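You operate a simulated robot arm through the tools that you are given. There is no shell and no other tool.

The job below is to be done with a simulated two-armed robot. You get a single attempt, and the scene is never put back.

Task
Clamp and lock the pump, then take off its white cap and lid and draw the fan cover back.
Fine: cap in its rack, lid on the bench, cover left on its rails.
Where things are to end (x, y in the base frame): lid within 0.06 m of [0.47, 0.07].
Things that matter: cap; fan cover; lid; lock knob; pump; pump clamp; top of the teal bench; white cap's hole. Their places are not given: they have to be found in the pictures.

Only the result counts: the job must be done as asked and must still hold three seconds after the hand-in. Knocking over, shifting, dropping, spilling or breaking anything else fails it. Lids that push on must go on centred and level and be pressed home; caps that screw on are set level and turned clockwise until they are tight.

Robot
Two 6-joint arms with two-finger grippers on one trunk that stands fixed in place. Base frame: the origin is at the foot of the trunk, x ahead of it, y to its left, z up; the work surface is at about z = 0.8. Readings come in m, rad, newtons and seconds.
The left shoulder is at [0.03, 0.178, 0.963], the right one opposite. With the tool pointing down near the work surface each hand reaches from about 0.42 to 0.84 m from the base axis, measured 20 degrees to its own side. Payload 2.54 kg a hand.
The TCP of each hand is the grasp point between the finger pads, 0.03 m short of the fingertips. In the tool frame z runs along the fingers and y along their closing line. Largest opening 0.116 m; the body of the gripper starts 0.095 m behind the TCP.
Orientation is told as [roll, pitch, yaw] about the base's x, y, z axes, in that order, counted from this pose: with the fingers straight down and closing along the base's y, the tool's x points along the base's -x, its y along +y and its z along -z.

Tools
- The arms move only by the tool drive_tool. It takes "left_moves", "right_moves" or both (then of equal length, played together; a hand with none holds still); each is a list of rows, each a list of 7 numbers: the shift along the base's x, y, z in units of 400 mm (1.0 is 400 mm), then the turn, a rotation vector about the base's x, y, z in units of 180 degrees (1.0 is 180 degrees), then the finger opening in m, from 0 to 0.116. In form: [[dx, dy, dz, rx, ry, rz, claw], ...]. A call has 1 to 20 rows; each row is the pose to reach, as a shift and turn from the pose commanded when the call began. A call with a number of a shift or a turn outside -1 to 1 is refused whole. Rows are played at 5 a second. More than 0.05 m and 0.15 rad between two rows, or a gripper value outside its range, and nothing of the call is played. A pose out of reach is approached as far as the arm can. The call stops where the force on the tool passes 40 N (or 10 N more than at its start, if that is more) or the arm is blocked; 0.2 s more then pass. Each finger travels about 0.153 m/s and halts on what it meets, pressing with about 30 N; the grip force reading is that of the motor and also rises with nothing between the fingers. The clock runs only during rows and for 0.2 s after the last one: add rows that repeat a pose to give the fingers time. The reply holds the time, the measured pose of the TCP, the force on the tool along the base axes, the opening and the grip force, in the units named above and with some noise, with the torque about the TCP (base axes, N m) and any sound that the robot's microphone picked up, and new pictures: "show" is both (left out), scene, wrist or none (wrist: the cameras of the hands that moved).
- Cameras (640 x 400 px; columns grow to the right, rows downward): "scene" is now at [0.037, -0.0003, 1.6744]; the picture's right is [0.01, -1.00, 0.00], its down [-0.85, -0.01, -0.52] and it looks along [0.52, 0.00, -0.85] (base axes); focal length 356 px, centre (320, 200). "left" rides on the left gripper at [0.069, 0.015, -0.122] in its tool frame; the picture's right is [-0.21, 0.98, 0.00], its down [-0.83, -0.18, -0.53] and it looks along [-0.52, -0.11, 0.85] (tool axes); focal length 251 px, centre (320, 200). "right" rides on the right gripper at [0.069, -0.015, -0.122] in its tool frame; the picture's right is [0.22, 0.98, 0.00], its down [-0.83, 0.18, -0.53] and it looks along [-0.52, 0.11, 0.85] (tool axes); focal length 251 px, centre (320, 200).
- slide_trunk(by): slides the trunk up (or, below 0, down) by that many m; the arms and the scene camera ride with it, the base frame stays. It gives what a move gives, with no picture.
- pan_tilt(pan, tilt): turns the head with the scene camera to pan (to the left, within 2.496 rad either way) and tilt (down, from -0.506 to 1.204), counted from straight ahead of the robot. It gives what a move gives, and a new picture of the scene camera.
- point_at(camera, pixels): for up to 12 pixels [column, row] of the newest picture of that camera ("zoom" is the newest enlarged one), the place [x, y, z] in the base frame of the surface seen there, good to about 0.002 m. No time passes.
- enlarge(camera, box): a new picture of the part [left, top, right, bottom] of that camera's present view, enlarged. No time passes.
- job_done(): hands the job in; it is judged then, once.

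Unless the task says otherwise, let go and move clear before handing in.

The tools are called after "Call:" as a command line: name --argument value ..., lists and objects as JSON in quotes. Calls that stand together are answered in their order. drive_tool: Moves the arms, as the interface text tells. Its arguments: {"type":"object","properties":{"left_moves":{"type":"array","items":{"type":"array","items":{"type":"number"}}},"right_moves":{"type":"array","items":{"type":"array","items":{"type":"number"}}},"show":{"type":"string","enum":["both","scene","wrist","none"]}},"required":[]} The other tools are called the same way: slide_trunk (by) slides the trunk up or down; pan_tilt (pan, tilt) turns the head that bears the scene camera; point_at (camera, pixels) gives the place of the surface under pixels of a picture; enlarge (camera, box) takes an enlarged picture of a part of a camera's view; job_done () hands the job in.

At the start:

```text
time_s: 0.0
left_tcp_pos: [0.4372, 0.1332, 1.1454]
left_tool_rot: [-0.001, -0.002, -0.002]
left_force: [0.4, 0.1, -0.4]
left_moment: [0.04, -0.03, 0.01]
left_finger_gap: 0.1158
left_finger_force: 0.0
right_tcp_pos: [0.3977, -0.2368, 1.0836]
right_tool_rot: [0.0, 0.0, -0.001]
right_force: [-0.4, -0.2, 0.6]
right_moment: [0.0, 0.03, 0.02]
right_finger_gap: 0.1162
right_finger_force: 0.0
trunk travel left (down, up): [-0.175, 0.365]
head pan, tilt: [0.007, 1.019]
```

scene: 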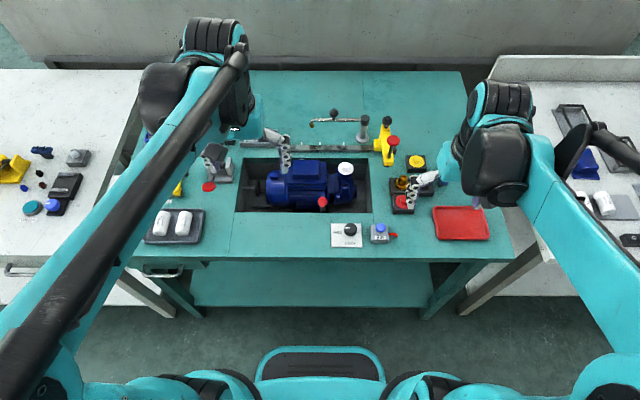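
right: 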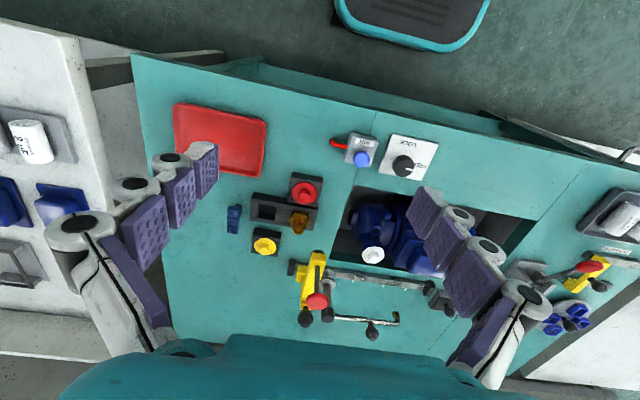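
left: 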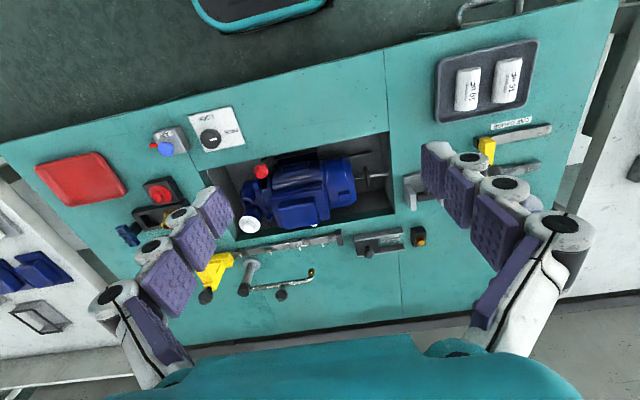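

The scene shows a teal bench with a blue pump in a recess around (305,185), a white cap at (345,168), a red thing at (323,203), and several fixtures. I'll enlarge the views to identify everything.

Call:
enlarge --camera "scene" --box '[220, 90, 460, 260]'

Call:
enlarge --camera "left" --box '[180, 100, 440, 320]'

Call:
enlarge --camera "right" --box '[220, 120, 520, 340]'

```text
2.35 times, centred on (340, 175) of scene
```

zoom: 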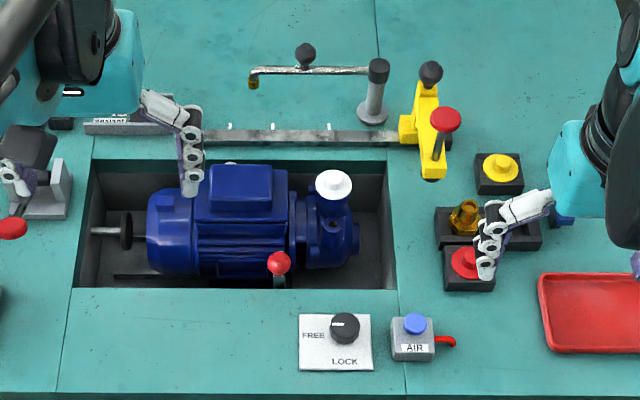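

```text
1.82 times, centred on (310, 210) of left
```

zoom: 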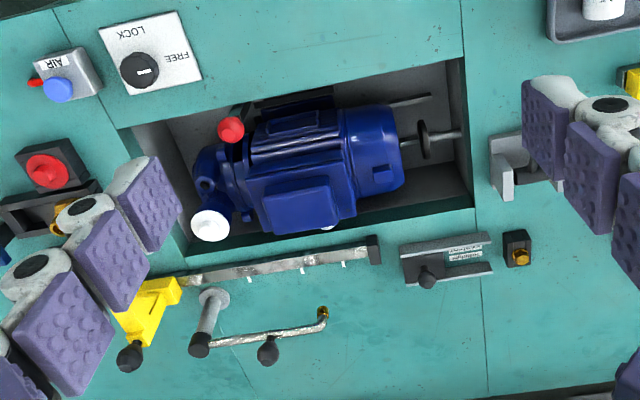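

```text
1.82 times, centred on (370, 230) of right
```

zoom: 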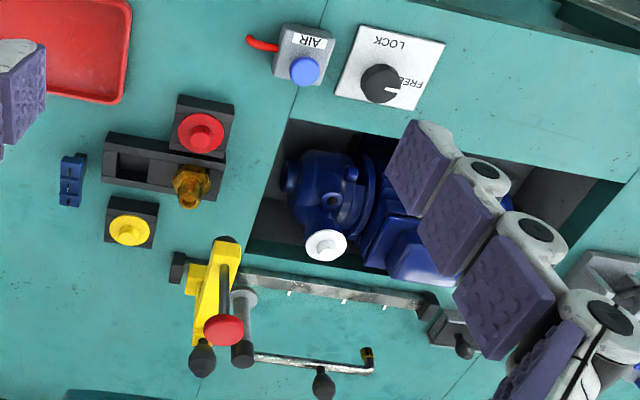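

The arms partly hide the bench. I'll back both hands outward and up a little so that the scene camera gets a clear view of the pump and racks.

Call:
drive_tool --left_moves '[[0, 0.1, 0, 0, 0, 0, 0.116], [0, 0.2, 0, 0, 0, 0, 0.116], [0, 0.3, 0, 0, 0, 0, 0.116], [0, 0.4, 0, 0, 0, 0, 0.116], [0, 0.5, 0, 0, 0, 0, 0.116]]' --right_moves '[[0, -0.1, 0.03, 0, 0, 0, 0.116], [0, -0.2, 0.06, 0, 0, 0, 0.116], [0, -0.3, 0.1, 0, 0, 0, 0.116], [0, -0.4, 0.13, 0, 0, 0, 0.116], [0, -0.45, 0.15, 0, 0, 0, 0.116]]' --show "both"

```text
time_s: 1.2
left_tcp_pos: [0.4376, 0.3318, 1.1411]
left_tool_rot: [0.0, -0.001, 0.0]
left_force: [0.5, 0.3, -0.5]
left_moment: [-0.05, 0.02, 0.01]
left_finger_gap: 0.1162
left_finger_force: 0.1
right_tcp_pos: [0.4003, -0.4158, 1.1437]
right_tool_rot: [-0.001, -0.001, 0.001]
right_force: [0.6, 0.7, 0.0]
right_moment: [0.01, 0.02, 0.0]
right_finger_gap: 0.1159
right_finger_force: 0.0
trunk travel left (down, up): [-0.175, 0.365]
head pan, tilt: [0.007, 1.019]
```

scene: 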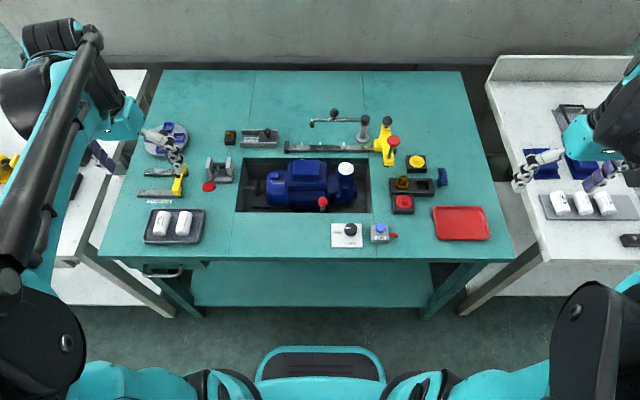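
right: 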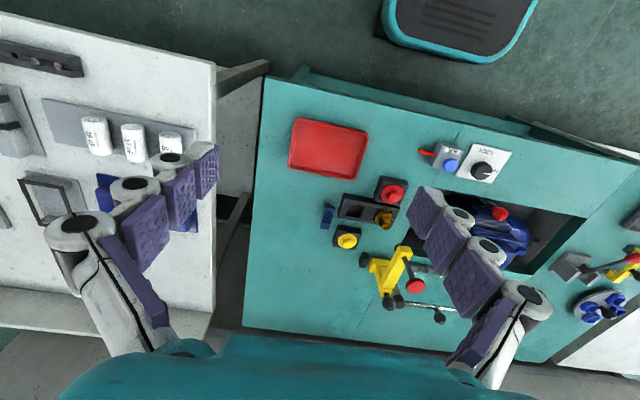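
left: 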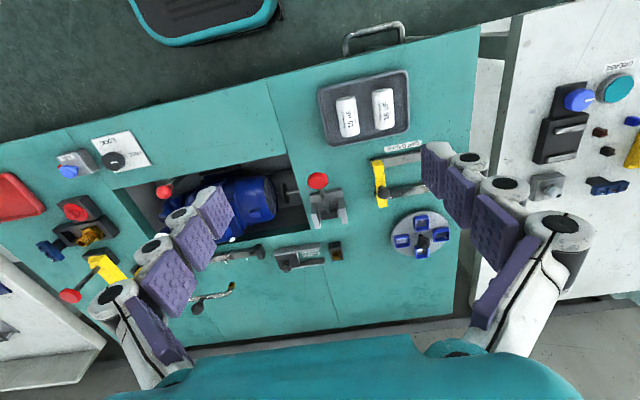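

The bench is now clear in the scene view: pump (310,185), yellow fixture (385,145), racks (405,180), lever (215,172), knob (348,230). I'll enlarge several regions.

Call:
enlarge --camera "scene" --box '[230, 145, 380, 240]'

Call:
enlarge --camera "scene" --box '[330, 100, 500, 250]'

Call:
enlarge --camera "scene" --box '[120, 100, 290, 250]'

Call:
enlarge --camera "left" --box '[250, 120, 470, 290]'

```text
4.21 times, centred on (305, 192) of scene
```

zoom: 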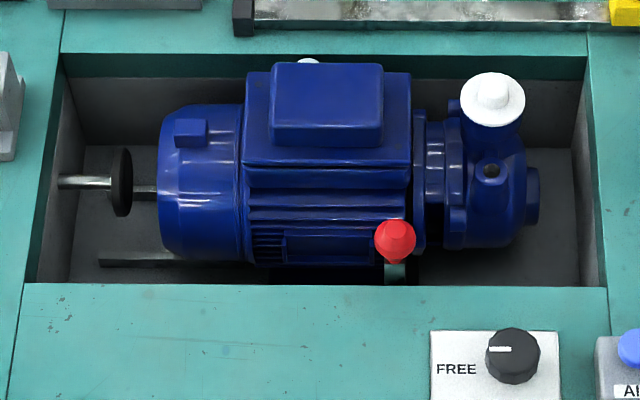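

```text
2.67 times, centred on (415, 175) of scene
```

zoom: 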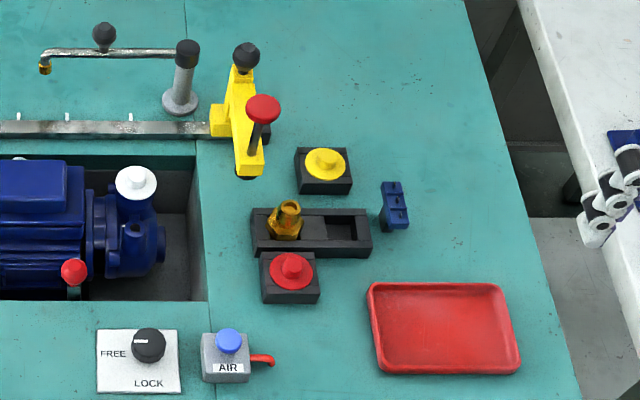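

```text
2.67 times, centred on (205, 175) of scene
```

zoom: 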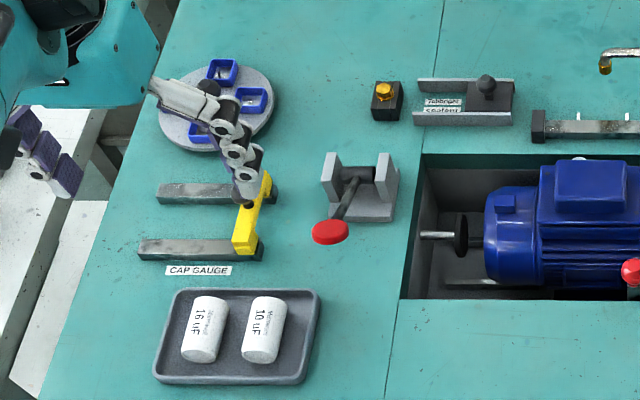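

```text
2.35 times, centred on (360, 205) of left
```

zoom: 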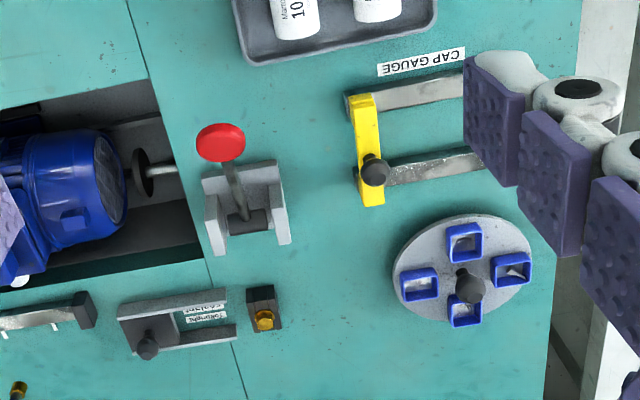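

Several possible clamps are visible (red lever on grey block at left, yellow slider at right, red ball beside the pump). I'll measure places and look closer at each.

Call:
enlarge --camera "scene" --box '[290, 150, 370, 215]'

Call:
point_at --camera "scene" --pixels '[[347, 168], [323, 202], [324, 212], [310, 172], [275, 185], [258, 188], [248, 188], [349, 229], [345, 240], [305, 230], [250, 200], [300, 200]]'

Call:
point_at --camera "scene" --pixels '[[209, 187], [215, 170], [227, 175], [392, 140], [387, 125], [380, 150], [417, 161], [402, 182], [425, 186], [403, 202], [442, 177], [380, 230]]'

```text
6.15 times, centred on (330, 182) of scene
```

zoom: 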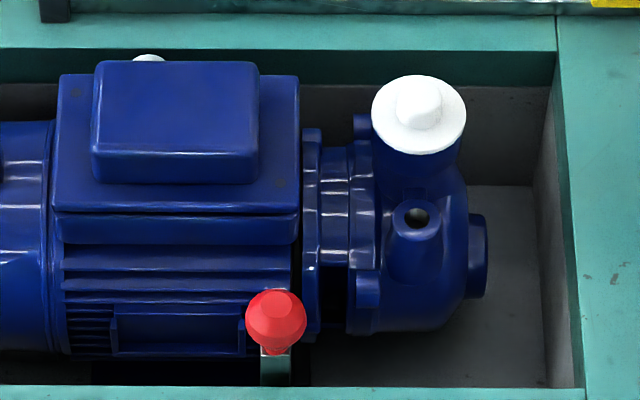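

```text
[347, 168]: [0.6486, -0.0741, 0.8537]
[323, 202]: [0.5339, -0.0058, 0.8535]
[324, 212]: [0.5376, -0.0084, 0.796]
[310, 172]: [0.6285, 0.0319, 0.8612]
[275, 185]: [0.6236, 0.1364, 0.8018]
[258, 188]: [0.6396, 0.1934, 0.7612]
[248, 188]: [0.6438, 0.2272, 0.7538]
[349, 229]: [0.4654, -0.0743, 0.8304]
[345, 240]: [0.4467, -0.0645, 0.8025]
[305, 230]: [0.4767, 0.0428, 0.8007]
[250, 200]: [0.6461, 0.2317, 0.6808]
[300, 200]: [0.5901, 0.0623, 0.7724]
```

```text
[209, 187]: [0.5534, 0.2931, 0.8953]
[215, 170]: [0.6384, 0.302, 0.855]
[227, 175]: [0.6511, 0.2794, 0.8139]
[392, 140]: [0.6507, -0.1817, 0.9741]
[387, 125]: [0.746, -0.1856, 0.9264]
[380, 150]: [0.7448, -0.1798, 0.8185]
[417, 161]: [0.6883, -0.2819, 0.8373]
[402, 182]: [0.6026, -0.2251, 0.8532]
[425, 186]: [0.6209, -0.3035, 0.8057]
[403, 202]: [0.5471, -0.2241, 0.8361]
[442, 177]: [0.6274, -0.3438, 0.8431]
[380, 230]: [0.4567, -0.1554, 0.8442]
```

The red ball at (323,202) sits at [0.534,-0.006,0.853] on a stem at the pit's front edge, beside the motor. I'll bring the left wrist camera over the pump's front for a close look.

Call:
drive_tool --left_moves '[[0, -0.1, 0, 0, 0, 0, 0.116], [-0.01, -0.2, -0.03, 0, 0, 0, 0.116], [-0.02, -0.3, -0.06, 0, 0, 0, 0.116], [-0.03, -0.4, -0.1, 0, 0, 0, 0.116], [-0.03, -0.5, -0.14, 0, 0, 0, 0.116], [-0.03, -0.6, -0.18, 0, 0, 0, 0.116], [-0.03, -0.68, -0.2, 0, 0, 0, 0.116]]' --show "wrist"

```text
time_s: 2.8
left_tcp_pos: [0.4268, 0.0583, 1.0675]
left_tool_rot: [0.001, -0.001, 0.003]
left_force: [-0.4, 0.5, -0.2]
left_moment: [0.02, 0.04, 0.03]
left_finger_gap: 0.116
left_finger_force: 0.0
right_tcp_pos: [0.4004, -0.4164, 1.1417]
right_tool_rot: [0.0, 0.002, 0.003]
right_force: [0.4, 0.0, 0.5]
right_moment: [0.02, 0.04, -0.03]
right_finger_gap: 0.116
right_finger_force: 0.1
trunk travel left (down, up): [-0.175, 0.365]
head pan, tilt: [0.007, 1.019]
```

left: 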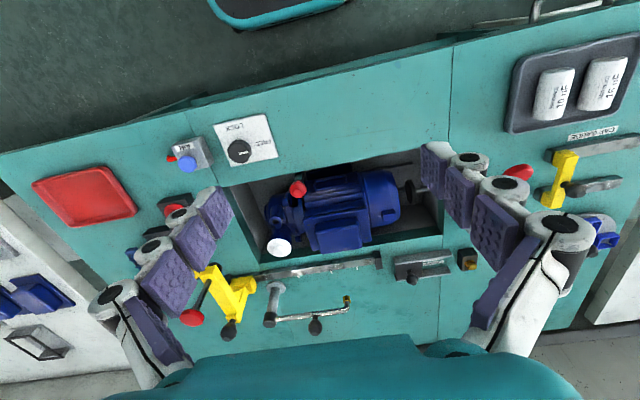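

Call:
enlarge --camera "left" --box '[225, 140, 445, 290]'

Call:
enlarge --camera "left" --box '[250, 155, 350, 220]'

```text
2.67 times, centred on (335, 215) of left
```

zoom: 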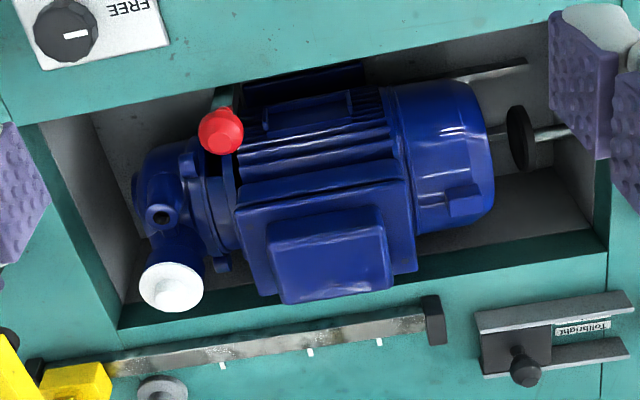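

```text
6.15 times, centred on (300, 188) of left
```

zoom: 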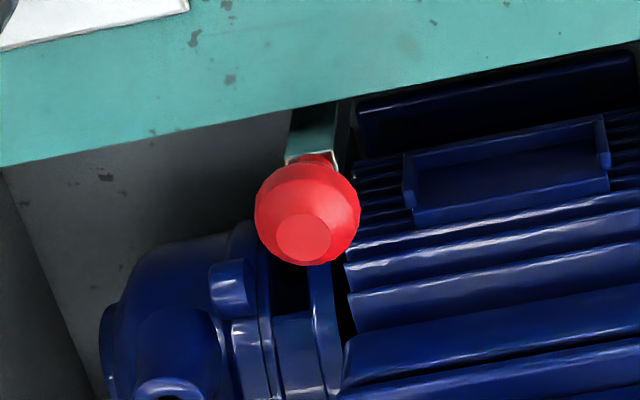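

Here the motor, terminal-box lid, white cap and red-ball lever are seen from the front. I'll zoom on the rack group at the right and other spots for an empty cap hole.

Call:
enlarge --camera "scene" --box '[375, 145, 460, 220]'

Call:
enlarge --camera "right" --box '[310, 120, 480, 310]'

Call:
enlarge --camera "scene" --box '[480, 90, 640, 250]'

Call:
enlarge --camera "scene" --box '[0, 120, 110, 230]'

```text
5.33 times, centred on (418, 182) of scene
```

zoom: 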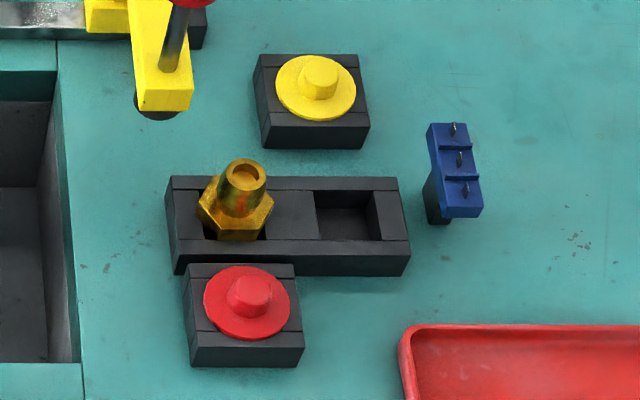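

```text
2.11 times, centred on (395, 215) of right
```

zoom: 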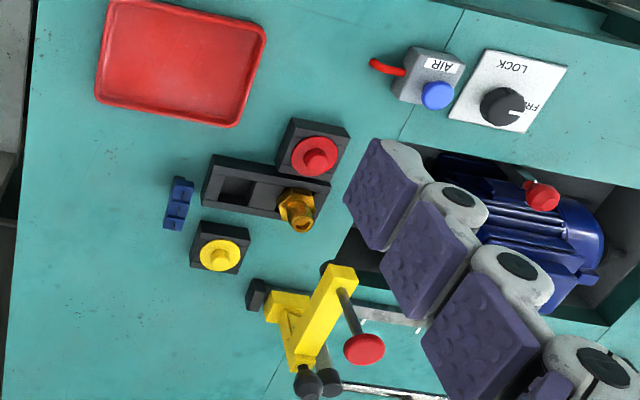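

```text
2.50 times, centred on (560, 170) of scene
```

zoom: 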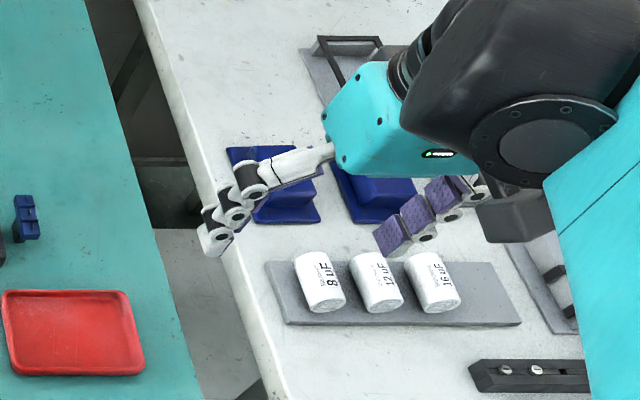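

```text
3.64 times, centred on (55, 175) of scene
```

zoom: 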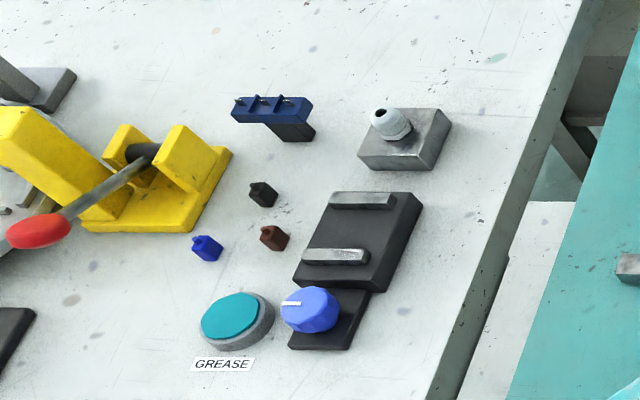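

The rack bar at zoom (345,215) has an empty square slot on its right, with yellow and red caps in their own blocks. I'll send the left hand to look at the pit from its left end and the right hand to look at the rack.

Call:
drive_tool --left_moves '[[0.036, 0.055, 0, -0.009, -0.009, -0.041, 0.116], [0.072, 0.109, 0, -0.018, -0.018, -0.082, 0.116], [0.108, 0.164, 0, -0.027, -0.027, -0.123, 0.116], [0.144, 0.218, 0, -0.036, -0.036, -0.164, 0.116], [0.18, 0.273, 0, -0.045, -0.045, -0.205, 0.116], [0.216, 0.327, 0, -0.054, -0.054, -0.246, 0.116], [0.252, 0.382, -0.02, -0.064, -0.064, -0.287, 0.116], [0.289, 0.437, -0.05, -0.073, -0.073, -0.328, 0.116], [0.325, 0.491, -0.08, -0.082, -0.082, -0.369, 0.116], [0.361, 0.546, -0.11, -0.091, -0.091, -0.41, 0.116], [0.397, 0.6, -0.14, -0.1, -0.1, -0.451, 0.116], [0.433, 0.655, -0.17, -0.109, -0.109, -0.491, 0.116]]' --right_moves '[[0.0, 0.03, 0, 0, 0, 0, 0.116], [0.0, 0.06, 0, 0, 0, 0, 0.116], [0.0, 0.09, -0.02, 0, 0, 0, 0.116], [0.0, 0.12, -0.04, 0, 0, 0, 0.116], [0.0, 0.15, -0.06, 0, 0, 0, 0.116], [0.0, 0.18, -0.08, 0, 0, 0, 0.116], [0.0, 0.21, -0.1, 0, 0, 0, 0.116], [0.0, 0.24, -0.12, 0, 0, 0, 0.116], [0.0, 0.25, -0.14, 0, 0, 0, 0.116], [0.0, 0.25, -0.16, 0, 0, 0, 0.116], [0.0, 0.25, -0.18, 0, 0, 0, 0.116], [0.0, 0.25, -0.2, 0, 0, 0, 0.116]]' --show "both"

```text
time_s: 5.4
left_tcp_pos: [0.6011, 0.3256, 0.9984]
left_tool_rot: [-0.002, -0.437, -1.571]
left_force: [0.7, -1.2, -0.7]
left_moment: [0.02, 0.05, 0.0]
left_finger_gap: 0.1158
left_finger_force: 0.0
right_tcp_pos: [0.3993, -0.3174, 1.0647]
right_tool_rot: [-0.001, 0.002, 0.002]
right_force: [0.2, -1.1, 0.4]
right_moment: [-0.02, 0.02, 0.01]
right_finger_gap: 0.1156
right_finger_force: 0.1
trunk travel left (down, up): [-0.175, 0.365]
head pan, tilt: [0.007, 1.019]
```

scene: 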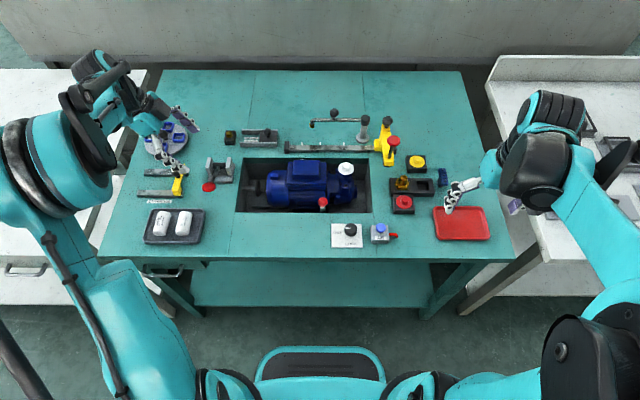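
right: 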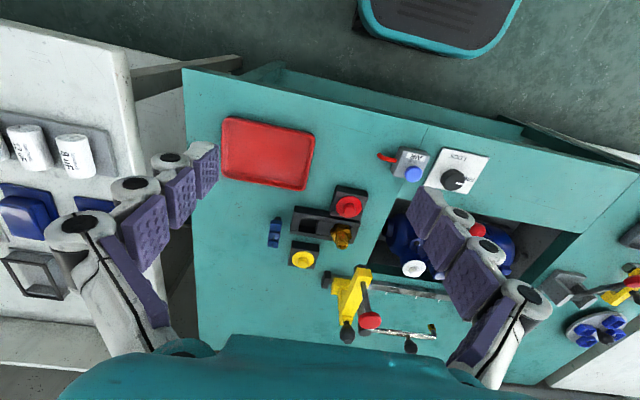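
left: 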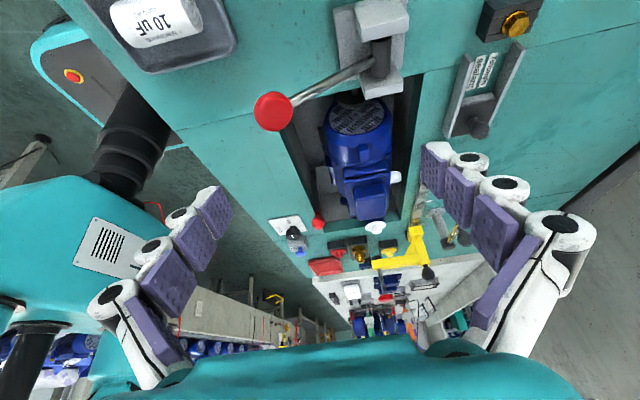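

The left camera now looks along the pit; pump near (360,150). Enlarging it and the rack in the right view.

Call:
enlarge --camera "left" --box '[260, 60, 440, 270]'

Call:
enlarge --camera "left" --box '[290, 160, 420, 260]'

Call:
enlarge --camera "right" --box '[270, 170, 380, 280]'

Call:
enlarge --camera "left" --box '[240, 0, 420, 140]'

```text
1.90 times, centred on (350, 165) of left
```

zoom: 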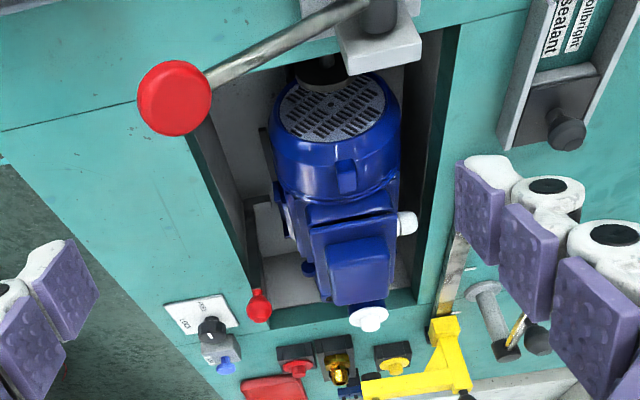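

```text
4.00 times, centred on (355, 210) of left
```

zoom: 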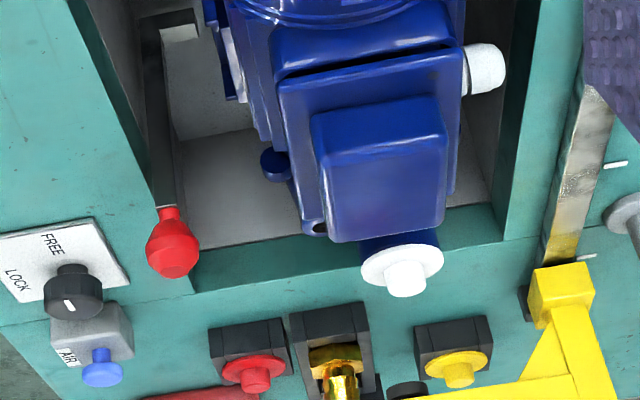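

```text
3.64 times, centred on (325, 225) of right
```

zoom: 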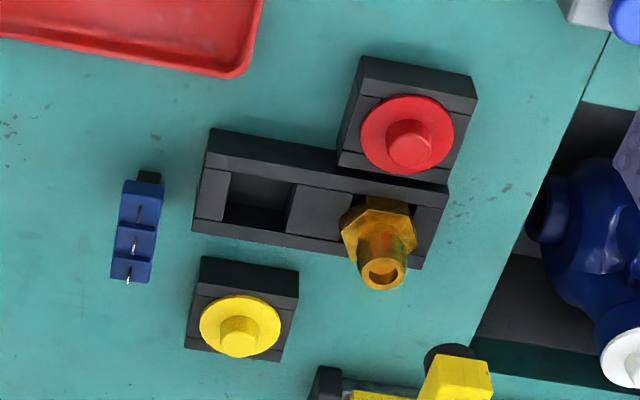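

```text
2.86 times, centred on (330, 70) of left
```

zoom: 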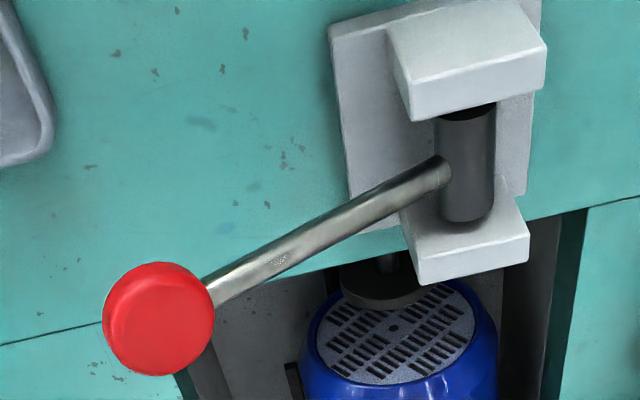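

The rack zoom shows an empty square slot at (255,200), and the red ball lever stands upright from the pit at left zoom (170,240). I need to see the ball lever's base and the rod/pad more closely.

Call:
enlarge --camera "left" --box '[290, 90, 350, 240]'

Call:
enlarge --camera "left" --box '[320, 70, 410, 140]'

Call:
point_at --camera "left" --pixels '[[317, 222], [314, 205], [311, 180], [310, 168], [327, 180], [330, 150], [352, 100], [358, 118], [310, 105], [275, 112], [380, 60], [395, 176]]'

```text
2.67 times, centred on (320, 165) of left
```

zoom: 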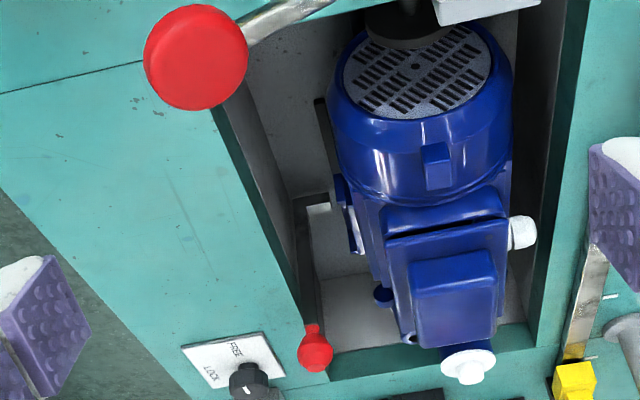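

```text
5.71 times, centred on (365, 105) of left
```

zoom: 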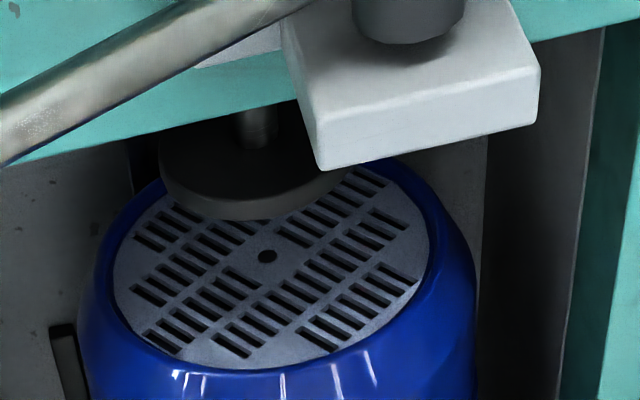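

```text
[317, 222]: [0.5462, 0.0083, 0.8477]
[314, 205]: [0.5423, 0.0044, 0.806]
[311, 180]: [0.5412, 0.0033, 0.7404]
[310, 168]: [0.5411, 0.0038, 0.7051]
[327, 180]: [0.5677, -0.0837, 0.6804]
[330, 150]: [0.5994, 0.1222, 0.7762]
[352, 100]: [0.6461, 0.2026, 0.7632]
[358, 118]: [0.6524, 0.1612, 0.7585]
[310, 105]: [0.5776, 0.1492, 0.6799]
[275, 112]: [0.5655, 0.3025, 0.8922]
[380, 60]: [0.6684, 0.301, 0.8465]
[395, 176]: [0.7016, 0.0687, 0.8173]
```

The ball lever rises from about [0.541,0.004,0.70] straight up to the ball at z≈0.85, close in front of the motor. I'll look from the right end with the right hand turned to face +y.

Call:
drive_tool --right_moves '[[0.025, 0.024, 0, 0.009, -0.009, 0.041, 0.116], [0.05, 0.049, 0, 0.018, -0.018, 0.082, 0.116], [0.075, 0.073, 0, 0.027, -0.027, 0.123, 0.116], [0.1, 0.098, 0, 0.036, -0.036, 0.164, 0.116], [0.125, 0.122, 0, 0.045, -0.045, 0.205, 0.116], [0.15, 0.147, 0, 0.054, -0.054, 0.246, 0.116], [0.175, 0.171, 0, 0.064, -0.064, 0.287, 0.116], [0.2, 0.195, -0.02, 0.073, -0.073, 0.328, 0.116], [0.225, 0.22, -0.04, 0.082, -0.082, 0.369, 0.116], [0.25, 0.244, -0.06, 0.091, -0.091, 0.41, 0.116], [0.275, 0.269, -0.08, 0.1, -0.1, 0.451, 0.116], [0.302, 0.293, -0.1, 0.109, -0.109, 0.491, 0.116]]' --show "both"

```text
time_s: 8.0
left_tcp_pos: [0.5995, 0.3261, 0.9985]
left_tool_rot: [-0.001, -0.437, -1.569]
left_force: [0.1, 0.2, 0.0]
left_moment: [0.03, 0.03, 0.02]
left_finger_gap: 0.1157
left_finger_force: 0.1
right_tcp_pos: [0.5203, -0.2001, 1.0243]
right_tool_rot: [0.001, -0.438, 1.572]
right_force: [0.2, 0.6, -0.1]
right_moment: [0.03, 0.02, 0.0]
right_finger_gap: 0.1162
right_finger_force: 0.0
trunk travel left (down, up): [-0.175, 0.365]
head pan, tilt: [0.007, 1.019]
```

scene: 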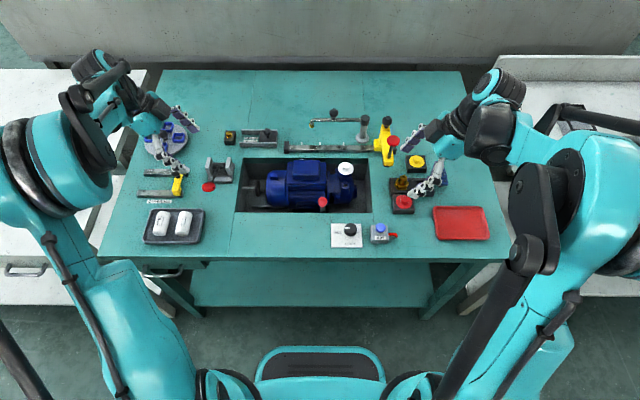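
right: 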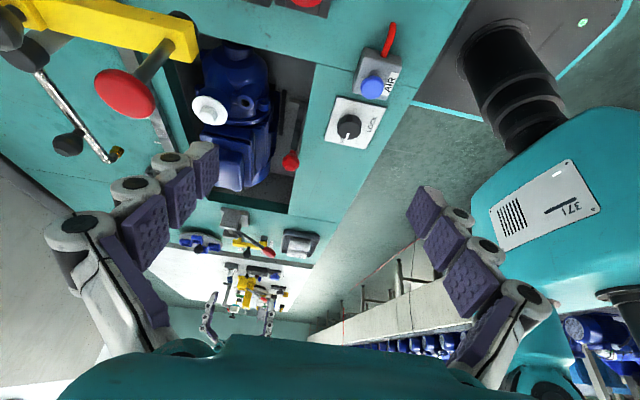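

Call:
enlarge --camera "right" --box '[180, 20, 330, 220]'

Call:
enlarge --camera "right" --box '[255, 70, 325, 190]'

Call:
enlarge --camera "right" --box '[0, 0, 220, 170]'

```text
2.00 times, centred on (255, 120) of right
```

zoom: 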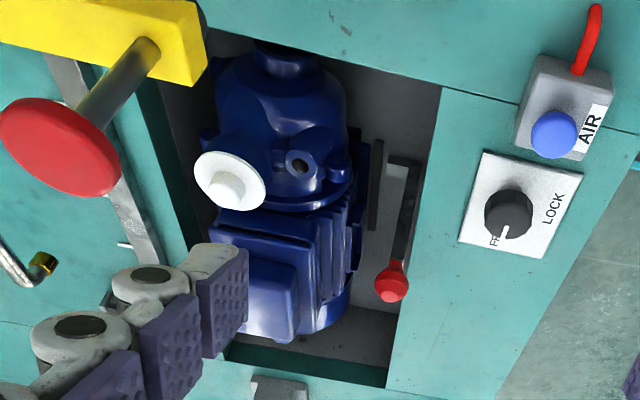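

```text
3.33 times, centred on (290, 130) of right
```

zoom: 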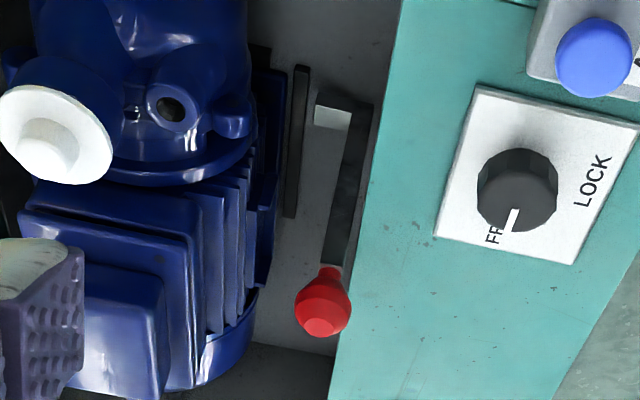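

```text
2.35 times, centred on (110, 85) of right
```

zoom: 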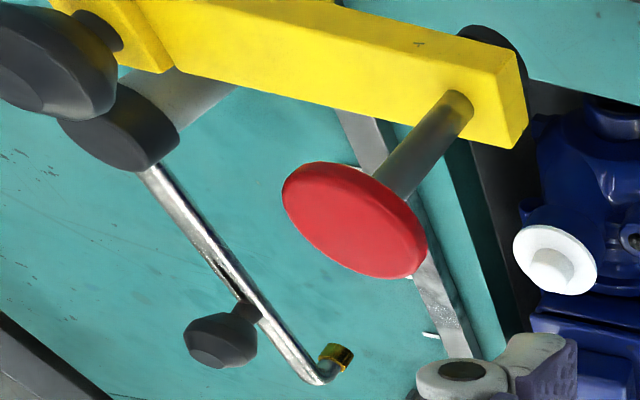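

The ball lever has a light foot near right-zoom (335,110), and the yellow arm carries a threaded/plunger red knob at an overhang. I'll measure these parts.

Call:
point_at --camera "right" --pixels '[[291, 163], [295, 140], [297, 120], [299, 103], [303, 101], [307, 101], [302, 108], [292, 95], [290, 120], [287, 135], [280, 160], [270, 100]]'

Call:
enlarge --camera "right" --box '[275, 85, 325, 135]'

Call:
enlarge --camera "scene" --box '[305, 185, 345, 220]'

```text
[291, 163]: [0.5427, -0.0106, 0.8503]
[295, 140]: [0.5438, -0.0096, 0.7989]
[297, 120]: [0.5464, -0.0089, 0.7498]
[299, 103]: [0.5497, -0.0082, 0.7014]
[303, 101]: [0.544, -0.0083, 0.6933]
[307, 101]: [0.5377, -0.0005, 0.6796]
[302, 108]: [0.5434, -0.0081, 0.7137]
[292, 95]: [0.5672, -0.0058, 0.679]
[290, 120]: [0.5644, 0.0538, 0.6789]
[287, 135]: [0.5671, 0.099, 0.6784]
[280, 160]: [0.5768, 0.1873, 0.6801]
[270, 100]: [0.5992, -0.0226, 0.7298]
```

```text
8.00 times, centred on (300, 110) of right
```

zoom: 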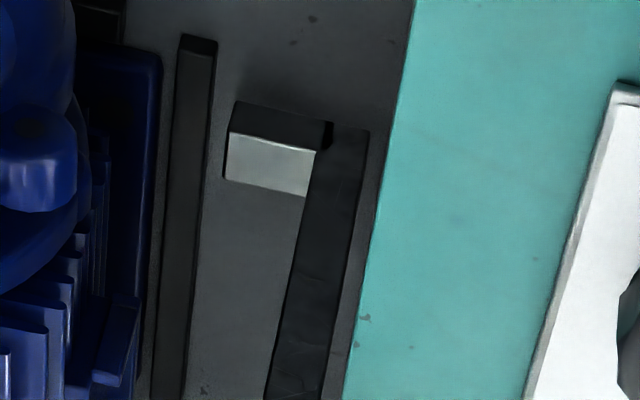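

```text
11.43 times, centred on (325, 202) of scene
```

zoom: 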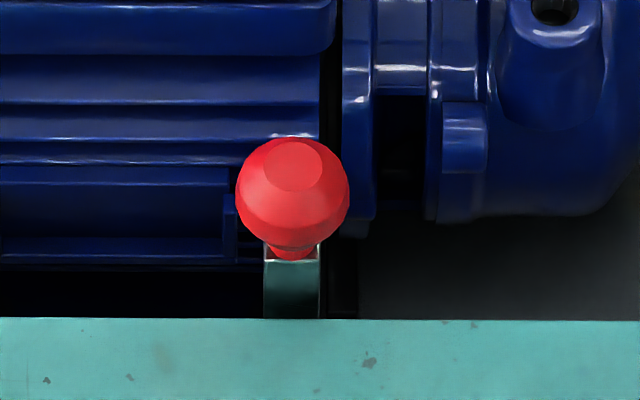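

I'll probe the region around the ball lever's foot, the rail strip and the motor foot to understand how this lever moves.

Call:
enlarge --camera "right" --box '[255, 75, 320, 125]'

Call:
point_at --camera "zoom" --pixels '[[375, 75], [370, 150], [375, 230], [340, 350], [310, 150], [300, 250], [430, 215], [425, 245], [470, 240], [480, 300], [505, 190], [255, 200]]'

```text
8.00 times, centred on (288, 100) of right
```

zoom: 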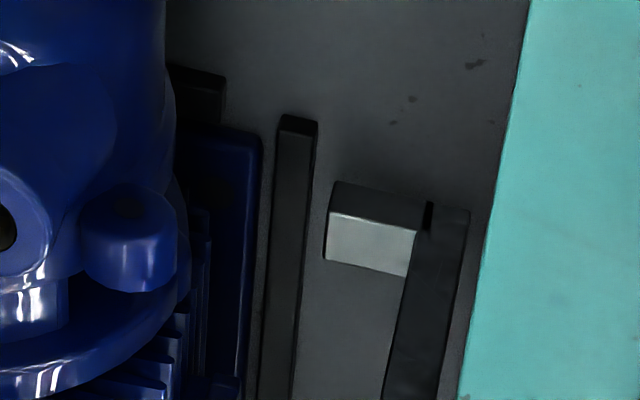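

```text
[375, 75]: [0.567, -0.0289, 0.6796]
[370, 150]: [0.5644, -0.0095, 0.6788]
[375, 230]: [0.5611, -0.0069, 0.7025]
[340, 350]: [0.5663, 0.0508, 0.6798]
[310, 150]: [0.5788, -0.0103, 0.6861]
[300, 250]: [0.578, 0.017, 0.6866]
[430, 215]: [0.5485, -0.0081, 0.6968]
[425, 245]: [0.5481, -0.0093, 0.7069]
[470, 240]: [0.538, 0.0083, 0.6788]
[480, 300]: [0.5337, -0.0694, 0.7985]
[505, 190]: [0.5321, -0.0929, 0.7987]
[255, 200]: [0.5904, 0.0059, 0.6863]
```

The foot of the ball lever is at x 0.548–0.572, just over floor level, next to a rail strip at x≈0.578. Now I'll measure the fan cover, pad, rails and yellow arm in the scene view.

Call:
enlarge --camera "scene" --box '[235, 150, 300, 215]'

Call:
point_at --camera "zoom" --pixels '[[195, 185], [190, 250], [235, 130], [260, 110], [280, 110], [150, 190], [135, 190], [90, 195], [100, 308], [130, 310], [180, 205], [350, 180]]'

Call:
enlarge --camera "scene" --box '[365, 110, 410, 175]'

Call:
point_at --camera "zoom" --pixels '[[300, 330], [330, 320], [340, 380], [300, 380], [330, 290], [355, 180], [290, 150], [310, 100], [350, 240], [380, 330], [240, 255], [310, 345]]'

```text
6.15 times, centred on (268, 182) of scene
```

zoom: 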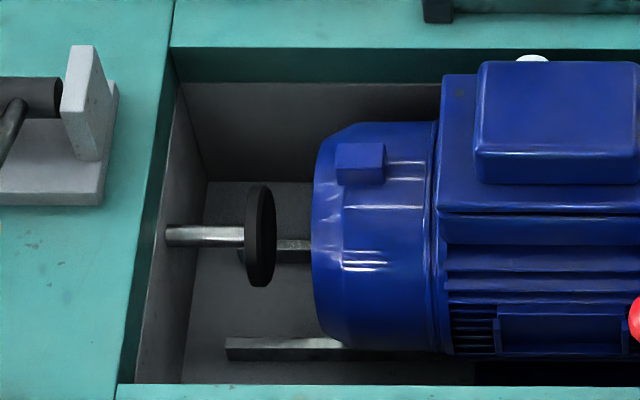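

```text
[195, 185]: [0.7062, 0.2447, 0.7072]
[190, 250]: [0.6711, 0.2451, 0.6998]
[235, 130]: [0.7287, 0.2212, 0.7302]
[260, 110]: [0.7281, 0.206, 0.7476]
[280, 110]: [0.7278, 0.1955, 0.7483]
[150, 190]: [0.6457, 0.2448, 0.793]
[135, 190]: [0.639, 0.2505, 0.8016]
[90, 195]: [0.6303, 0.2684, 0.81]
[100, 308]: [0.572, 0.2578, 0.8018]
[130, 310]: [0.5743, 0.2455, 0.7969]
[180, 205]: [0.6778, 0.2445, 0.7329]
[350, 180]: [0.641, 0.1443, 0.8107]
```

```text
6.15 times, centred on (388, 142) of scene
```

zoom: 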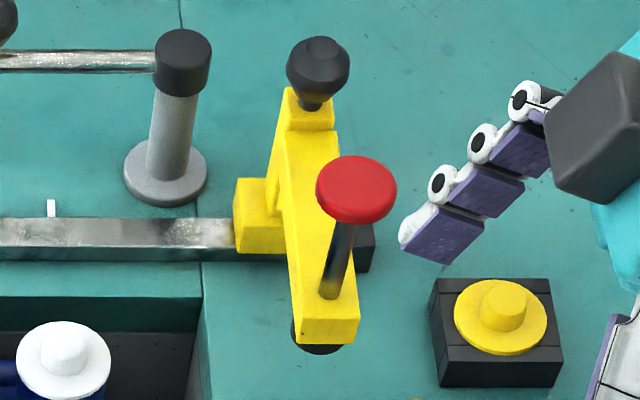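

```text
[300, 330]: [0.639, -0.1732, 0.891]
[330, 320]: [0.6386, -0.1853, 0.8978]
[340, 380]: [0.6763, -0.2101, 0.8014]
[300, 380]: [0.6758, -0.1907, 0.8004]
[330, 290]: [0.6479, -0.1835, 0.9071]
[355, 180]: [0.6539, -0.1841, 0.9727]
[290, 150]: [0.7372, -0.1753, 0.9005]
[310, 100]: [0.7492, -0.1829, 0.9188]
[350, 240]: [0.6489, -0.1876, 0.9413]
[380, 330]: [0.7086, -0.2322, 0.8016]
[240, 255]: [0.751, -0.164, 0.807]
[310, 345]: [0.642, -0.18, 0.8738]
```

The yellow arm's pad (z≈0.874, x≈0.648) is a sliding press over the pump axis, and the left lever drives an axial plunger. I'll check the tick marks on its rail and then test the ball lever as the likely pump clamp.

Call:
enlarge --camera "scene" --box '[280, 130, 380, 160]'

Call:
enlarge --camera "scene" --box '[195, 150, 245, 200]'

Call:
point_at --camera "scene" --pixels '[[301, 144], [320, 144], [343, 144], [285, 172], [333, 172], [300, 162], [300, 180], [310, 185], [290, 172], [327, 172], [337, 168], [355, 168]]'

```text
6.40 times, centred on (330, 145) of scene
```

zoom: 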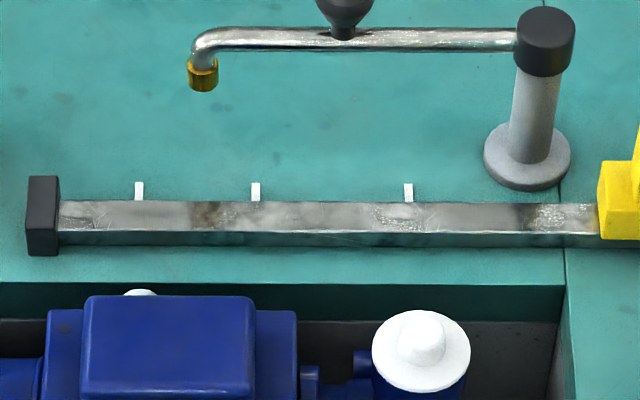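

```text
8.00 times, centred on (220, 175) of scene
```

zoom: 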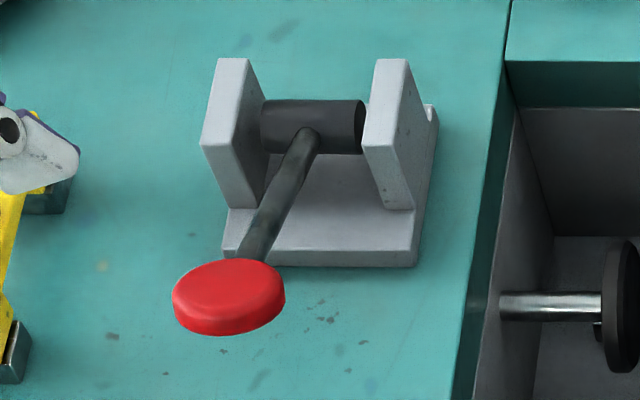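

```text
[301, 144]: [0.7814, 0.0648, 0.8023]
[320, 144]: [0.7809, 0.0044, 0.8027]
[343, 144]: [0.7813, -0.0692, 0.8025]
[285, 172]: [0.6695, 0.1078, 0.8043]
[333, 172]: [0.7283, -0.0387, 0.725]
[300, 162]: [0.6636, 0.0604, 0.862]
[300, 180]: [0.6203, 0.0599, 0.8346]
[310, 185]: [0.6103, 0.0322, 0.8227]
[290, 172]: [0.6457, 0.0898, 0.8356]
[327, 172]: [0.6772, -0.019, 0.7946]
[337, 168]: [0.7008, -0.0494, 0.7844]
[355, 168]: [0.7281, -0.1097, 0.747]
```

Ticks don't line up with anything here, so the upright ball lever beside the motor foot is the best clamp candidate. I'll bring the right hand, turned back to straight, above the red ball at about [0.543,-0.001,0.85].

Call:
drive_tool --right_moves '[[0.0, 0.02, 0, -0.009, 0.009, -0.041, 0.08], [0.0, 0.06, 0, -0.018, 0.018, -0.082, 0.06], [0.0, 0.1, 0, -0.027, 0.027, -0.123, 0.06], [0.01, 0.14, 0, -0.036, 0.036, -0.164, 0.06], [0.02, 0.18, 0, -0.045, 0.045, -0.205, 0.06], [0.03, 0.22, 0, -0.054, 0.054, -0.246, 0.06], [0.04, 0.26, 0, -0.064, 0.064, -0.287, 0.06], [0.045, 0.31, 0, -0.073, 0.073, -0.328, 0.06], [0.05, 0.36, -0.03, -0.082, 0.082, -0.369, 0.06], [0.05, 0.41, -0.07, -0.091, 0.091, -0.41, 0.06], [0.055, 0.46, -0.11, -0.1, 0.1, -0.451, 0.06], [0.058, 0.498, -0.15, -0.109, 0.109, -0.491, 0.06], [0.058, 0.498, -0.18, -0.109, 0.109, -0.491, 0.06]]' --show "both"

```text
time_s: 10.8
left_tcp_pos: [0.5984, 0.325, 1.0002]
left_tool_rot: [-0.001, -0.435, -1.568]
left_force: [-0.4, -1.0, -0.2]
left_moment: [-0.01, 0.0, -0.01]
left_finger_gap: 0.116
left_finger_force: 0.1
right_tcp_pos: [0.5433, -0.0009, 0.9523]
right_tool_rot: [-0.002, 0.0, 0.0]
right_force: [-0.6, 0.1, -0.7]
right_moment: [-0.03, -0.01, 0.04]
right_finger_gap: 0.0598
right_finger_force: 0.1
trunk travel left (down, up): [-0.175, 0.365]
head pan, tilt: [0.007, 1.019]
```

scene: 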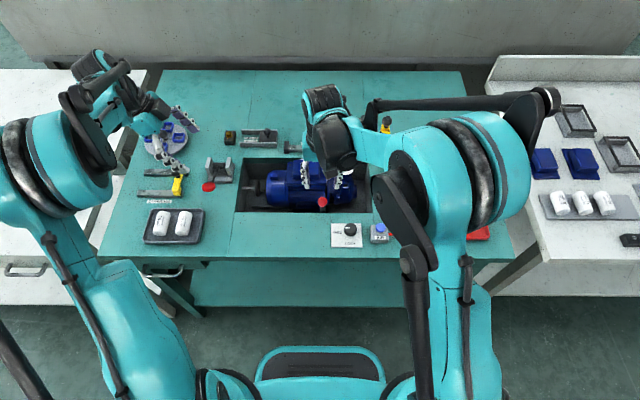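
right: 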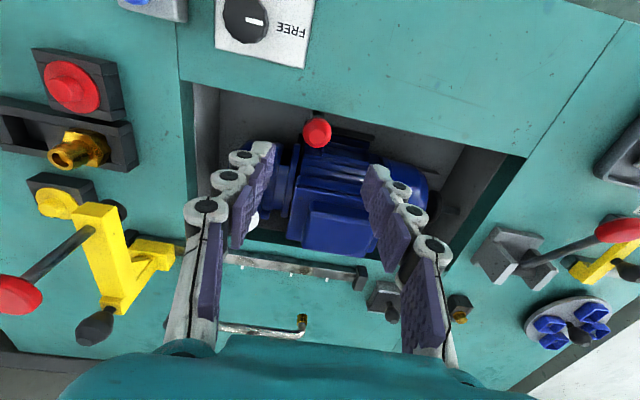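

The right hand now hovers above the ball (317,132 in the right view). A zoom on the lever and motor side from this angle.

Call:
enlarge --camera "right" --box '[240, 90, 420, 190]'

Call:
point_at --camera "right" --pixels '[[317, 132], [325, 115], [345, 135], [330, 195], [330, 225], [310, 200], [385, 130]]'

```text
3.56 times, centred on (330, 140) of right
```

zoom: 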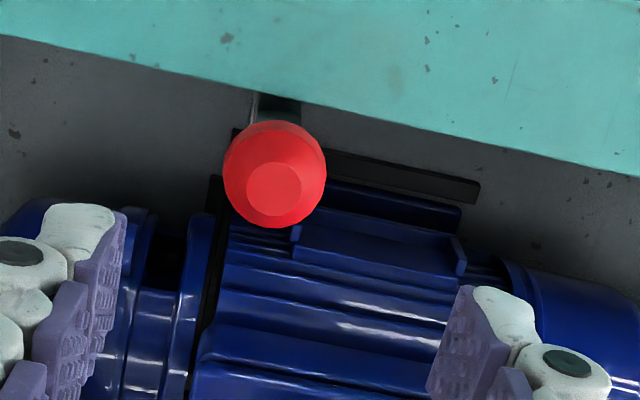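

```text
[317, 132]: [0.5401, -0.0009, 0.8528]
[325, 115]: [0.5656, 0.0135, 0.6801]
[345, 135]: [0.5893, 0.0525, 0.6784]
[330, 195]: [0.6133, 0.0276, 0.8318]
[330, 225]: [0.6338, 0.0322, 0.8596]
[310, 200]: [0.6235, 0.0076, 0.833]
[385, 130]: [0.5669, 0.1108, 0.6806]
```

The dark strip at x≈0.575 is a cradle edge, with the lever's jaw at the same side — consistent with a foot clamp. I'll descend on the ball and grip it gently.

Call:
drive_tool --right_moves '[[0, 0, -0.08, 0, 0, 0, 0.06], [0, 0, -0.16, 0, 0, 0, 0.06], [0, 0, -0.22, 0, 0, 0, 0.06], [0, 0, -0.255, 0, 0, 0, 0.06], [0, 0, -0.255, 0, 0, 0, 0.03], [0, 0, -0.255, 0, 0, 0, 0.024]]' --show "wrist"

```text
time_s: 12.2
left_tcp_pos: [0.5992, 0.3244, 0.9996]
left_tool_rot: [0.0, -0.437, -1.569]
left_force: [-0.1, -0.1, -0.4]
left_moment: [0.03, 0.04, 0.0]
left_finger_gap: 0.1159
left_finger_force: 0.1
right_tcp_pos: [0.5422, -0.0028, 0.8489]
right_tool_rot: [-0.001, 0.001, -0.001]
right_force: [0.0, -6.4, -3.0]
right_moment: [-0.08, -0.2, -0.02]
right_finger_gap: 0.0266
right_finger_force: 45.1
trunk travel left (down, up): [-0.175, 0.365]
head pan, tilt: [0.007, 1.019]
```

right: 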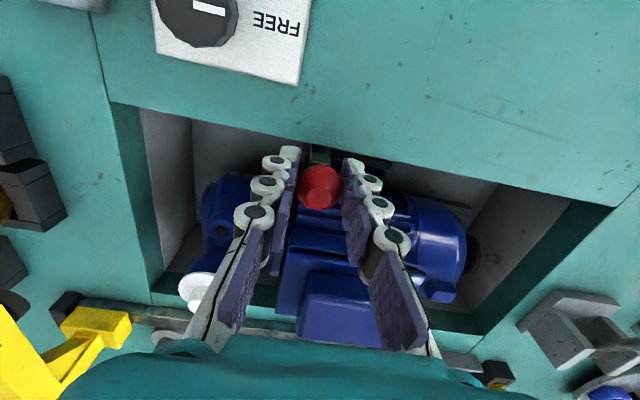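

The ball is held (gap 0.0266). I'll try moving it 6 mm toward the motor (+x) in small steps and read the force.

Call:
drive_tool --right_moves '[[0.005, -0.003, 0, 0, 0, 0, 0.024], [0.01, -0.003, 0, 0, 0, 0, 0.024], [0.015, -0.003, 0, 0, 0, 0, 0.024]]' --show "none"

```text
time_s: 13.0
left_tcp_pos: [0.5995, 0.3247, 0.9992]
left_tool_rot: [-0.001, -0.438, -1.569]
left_force: [-0.6, -0.6, 0.5]
left_moment: [0.0, -0.01, 0.03]
left_finger_gap: 0.1158
left_finger_force: 0.0
right_tcp_pos: [0.5491, -0.0029, 0.8498]
right_tool_rot: [-0.001, 0.001, 0.0]
right_force: [-1.6, -7.1, -6.6]
right_moment: [-0.02, 0.09, 0.08]
right_finger_gap: 0.0266
right_finger_force: 44.6
trunk travel left (down, up): [-0.175, 0.365]
head pan, tilt: [0.007, 1.019]
```

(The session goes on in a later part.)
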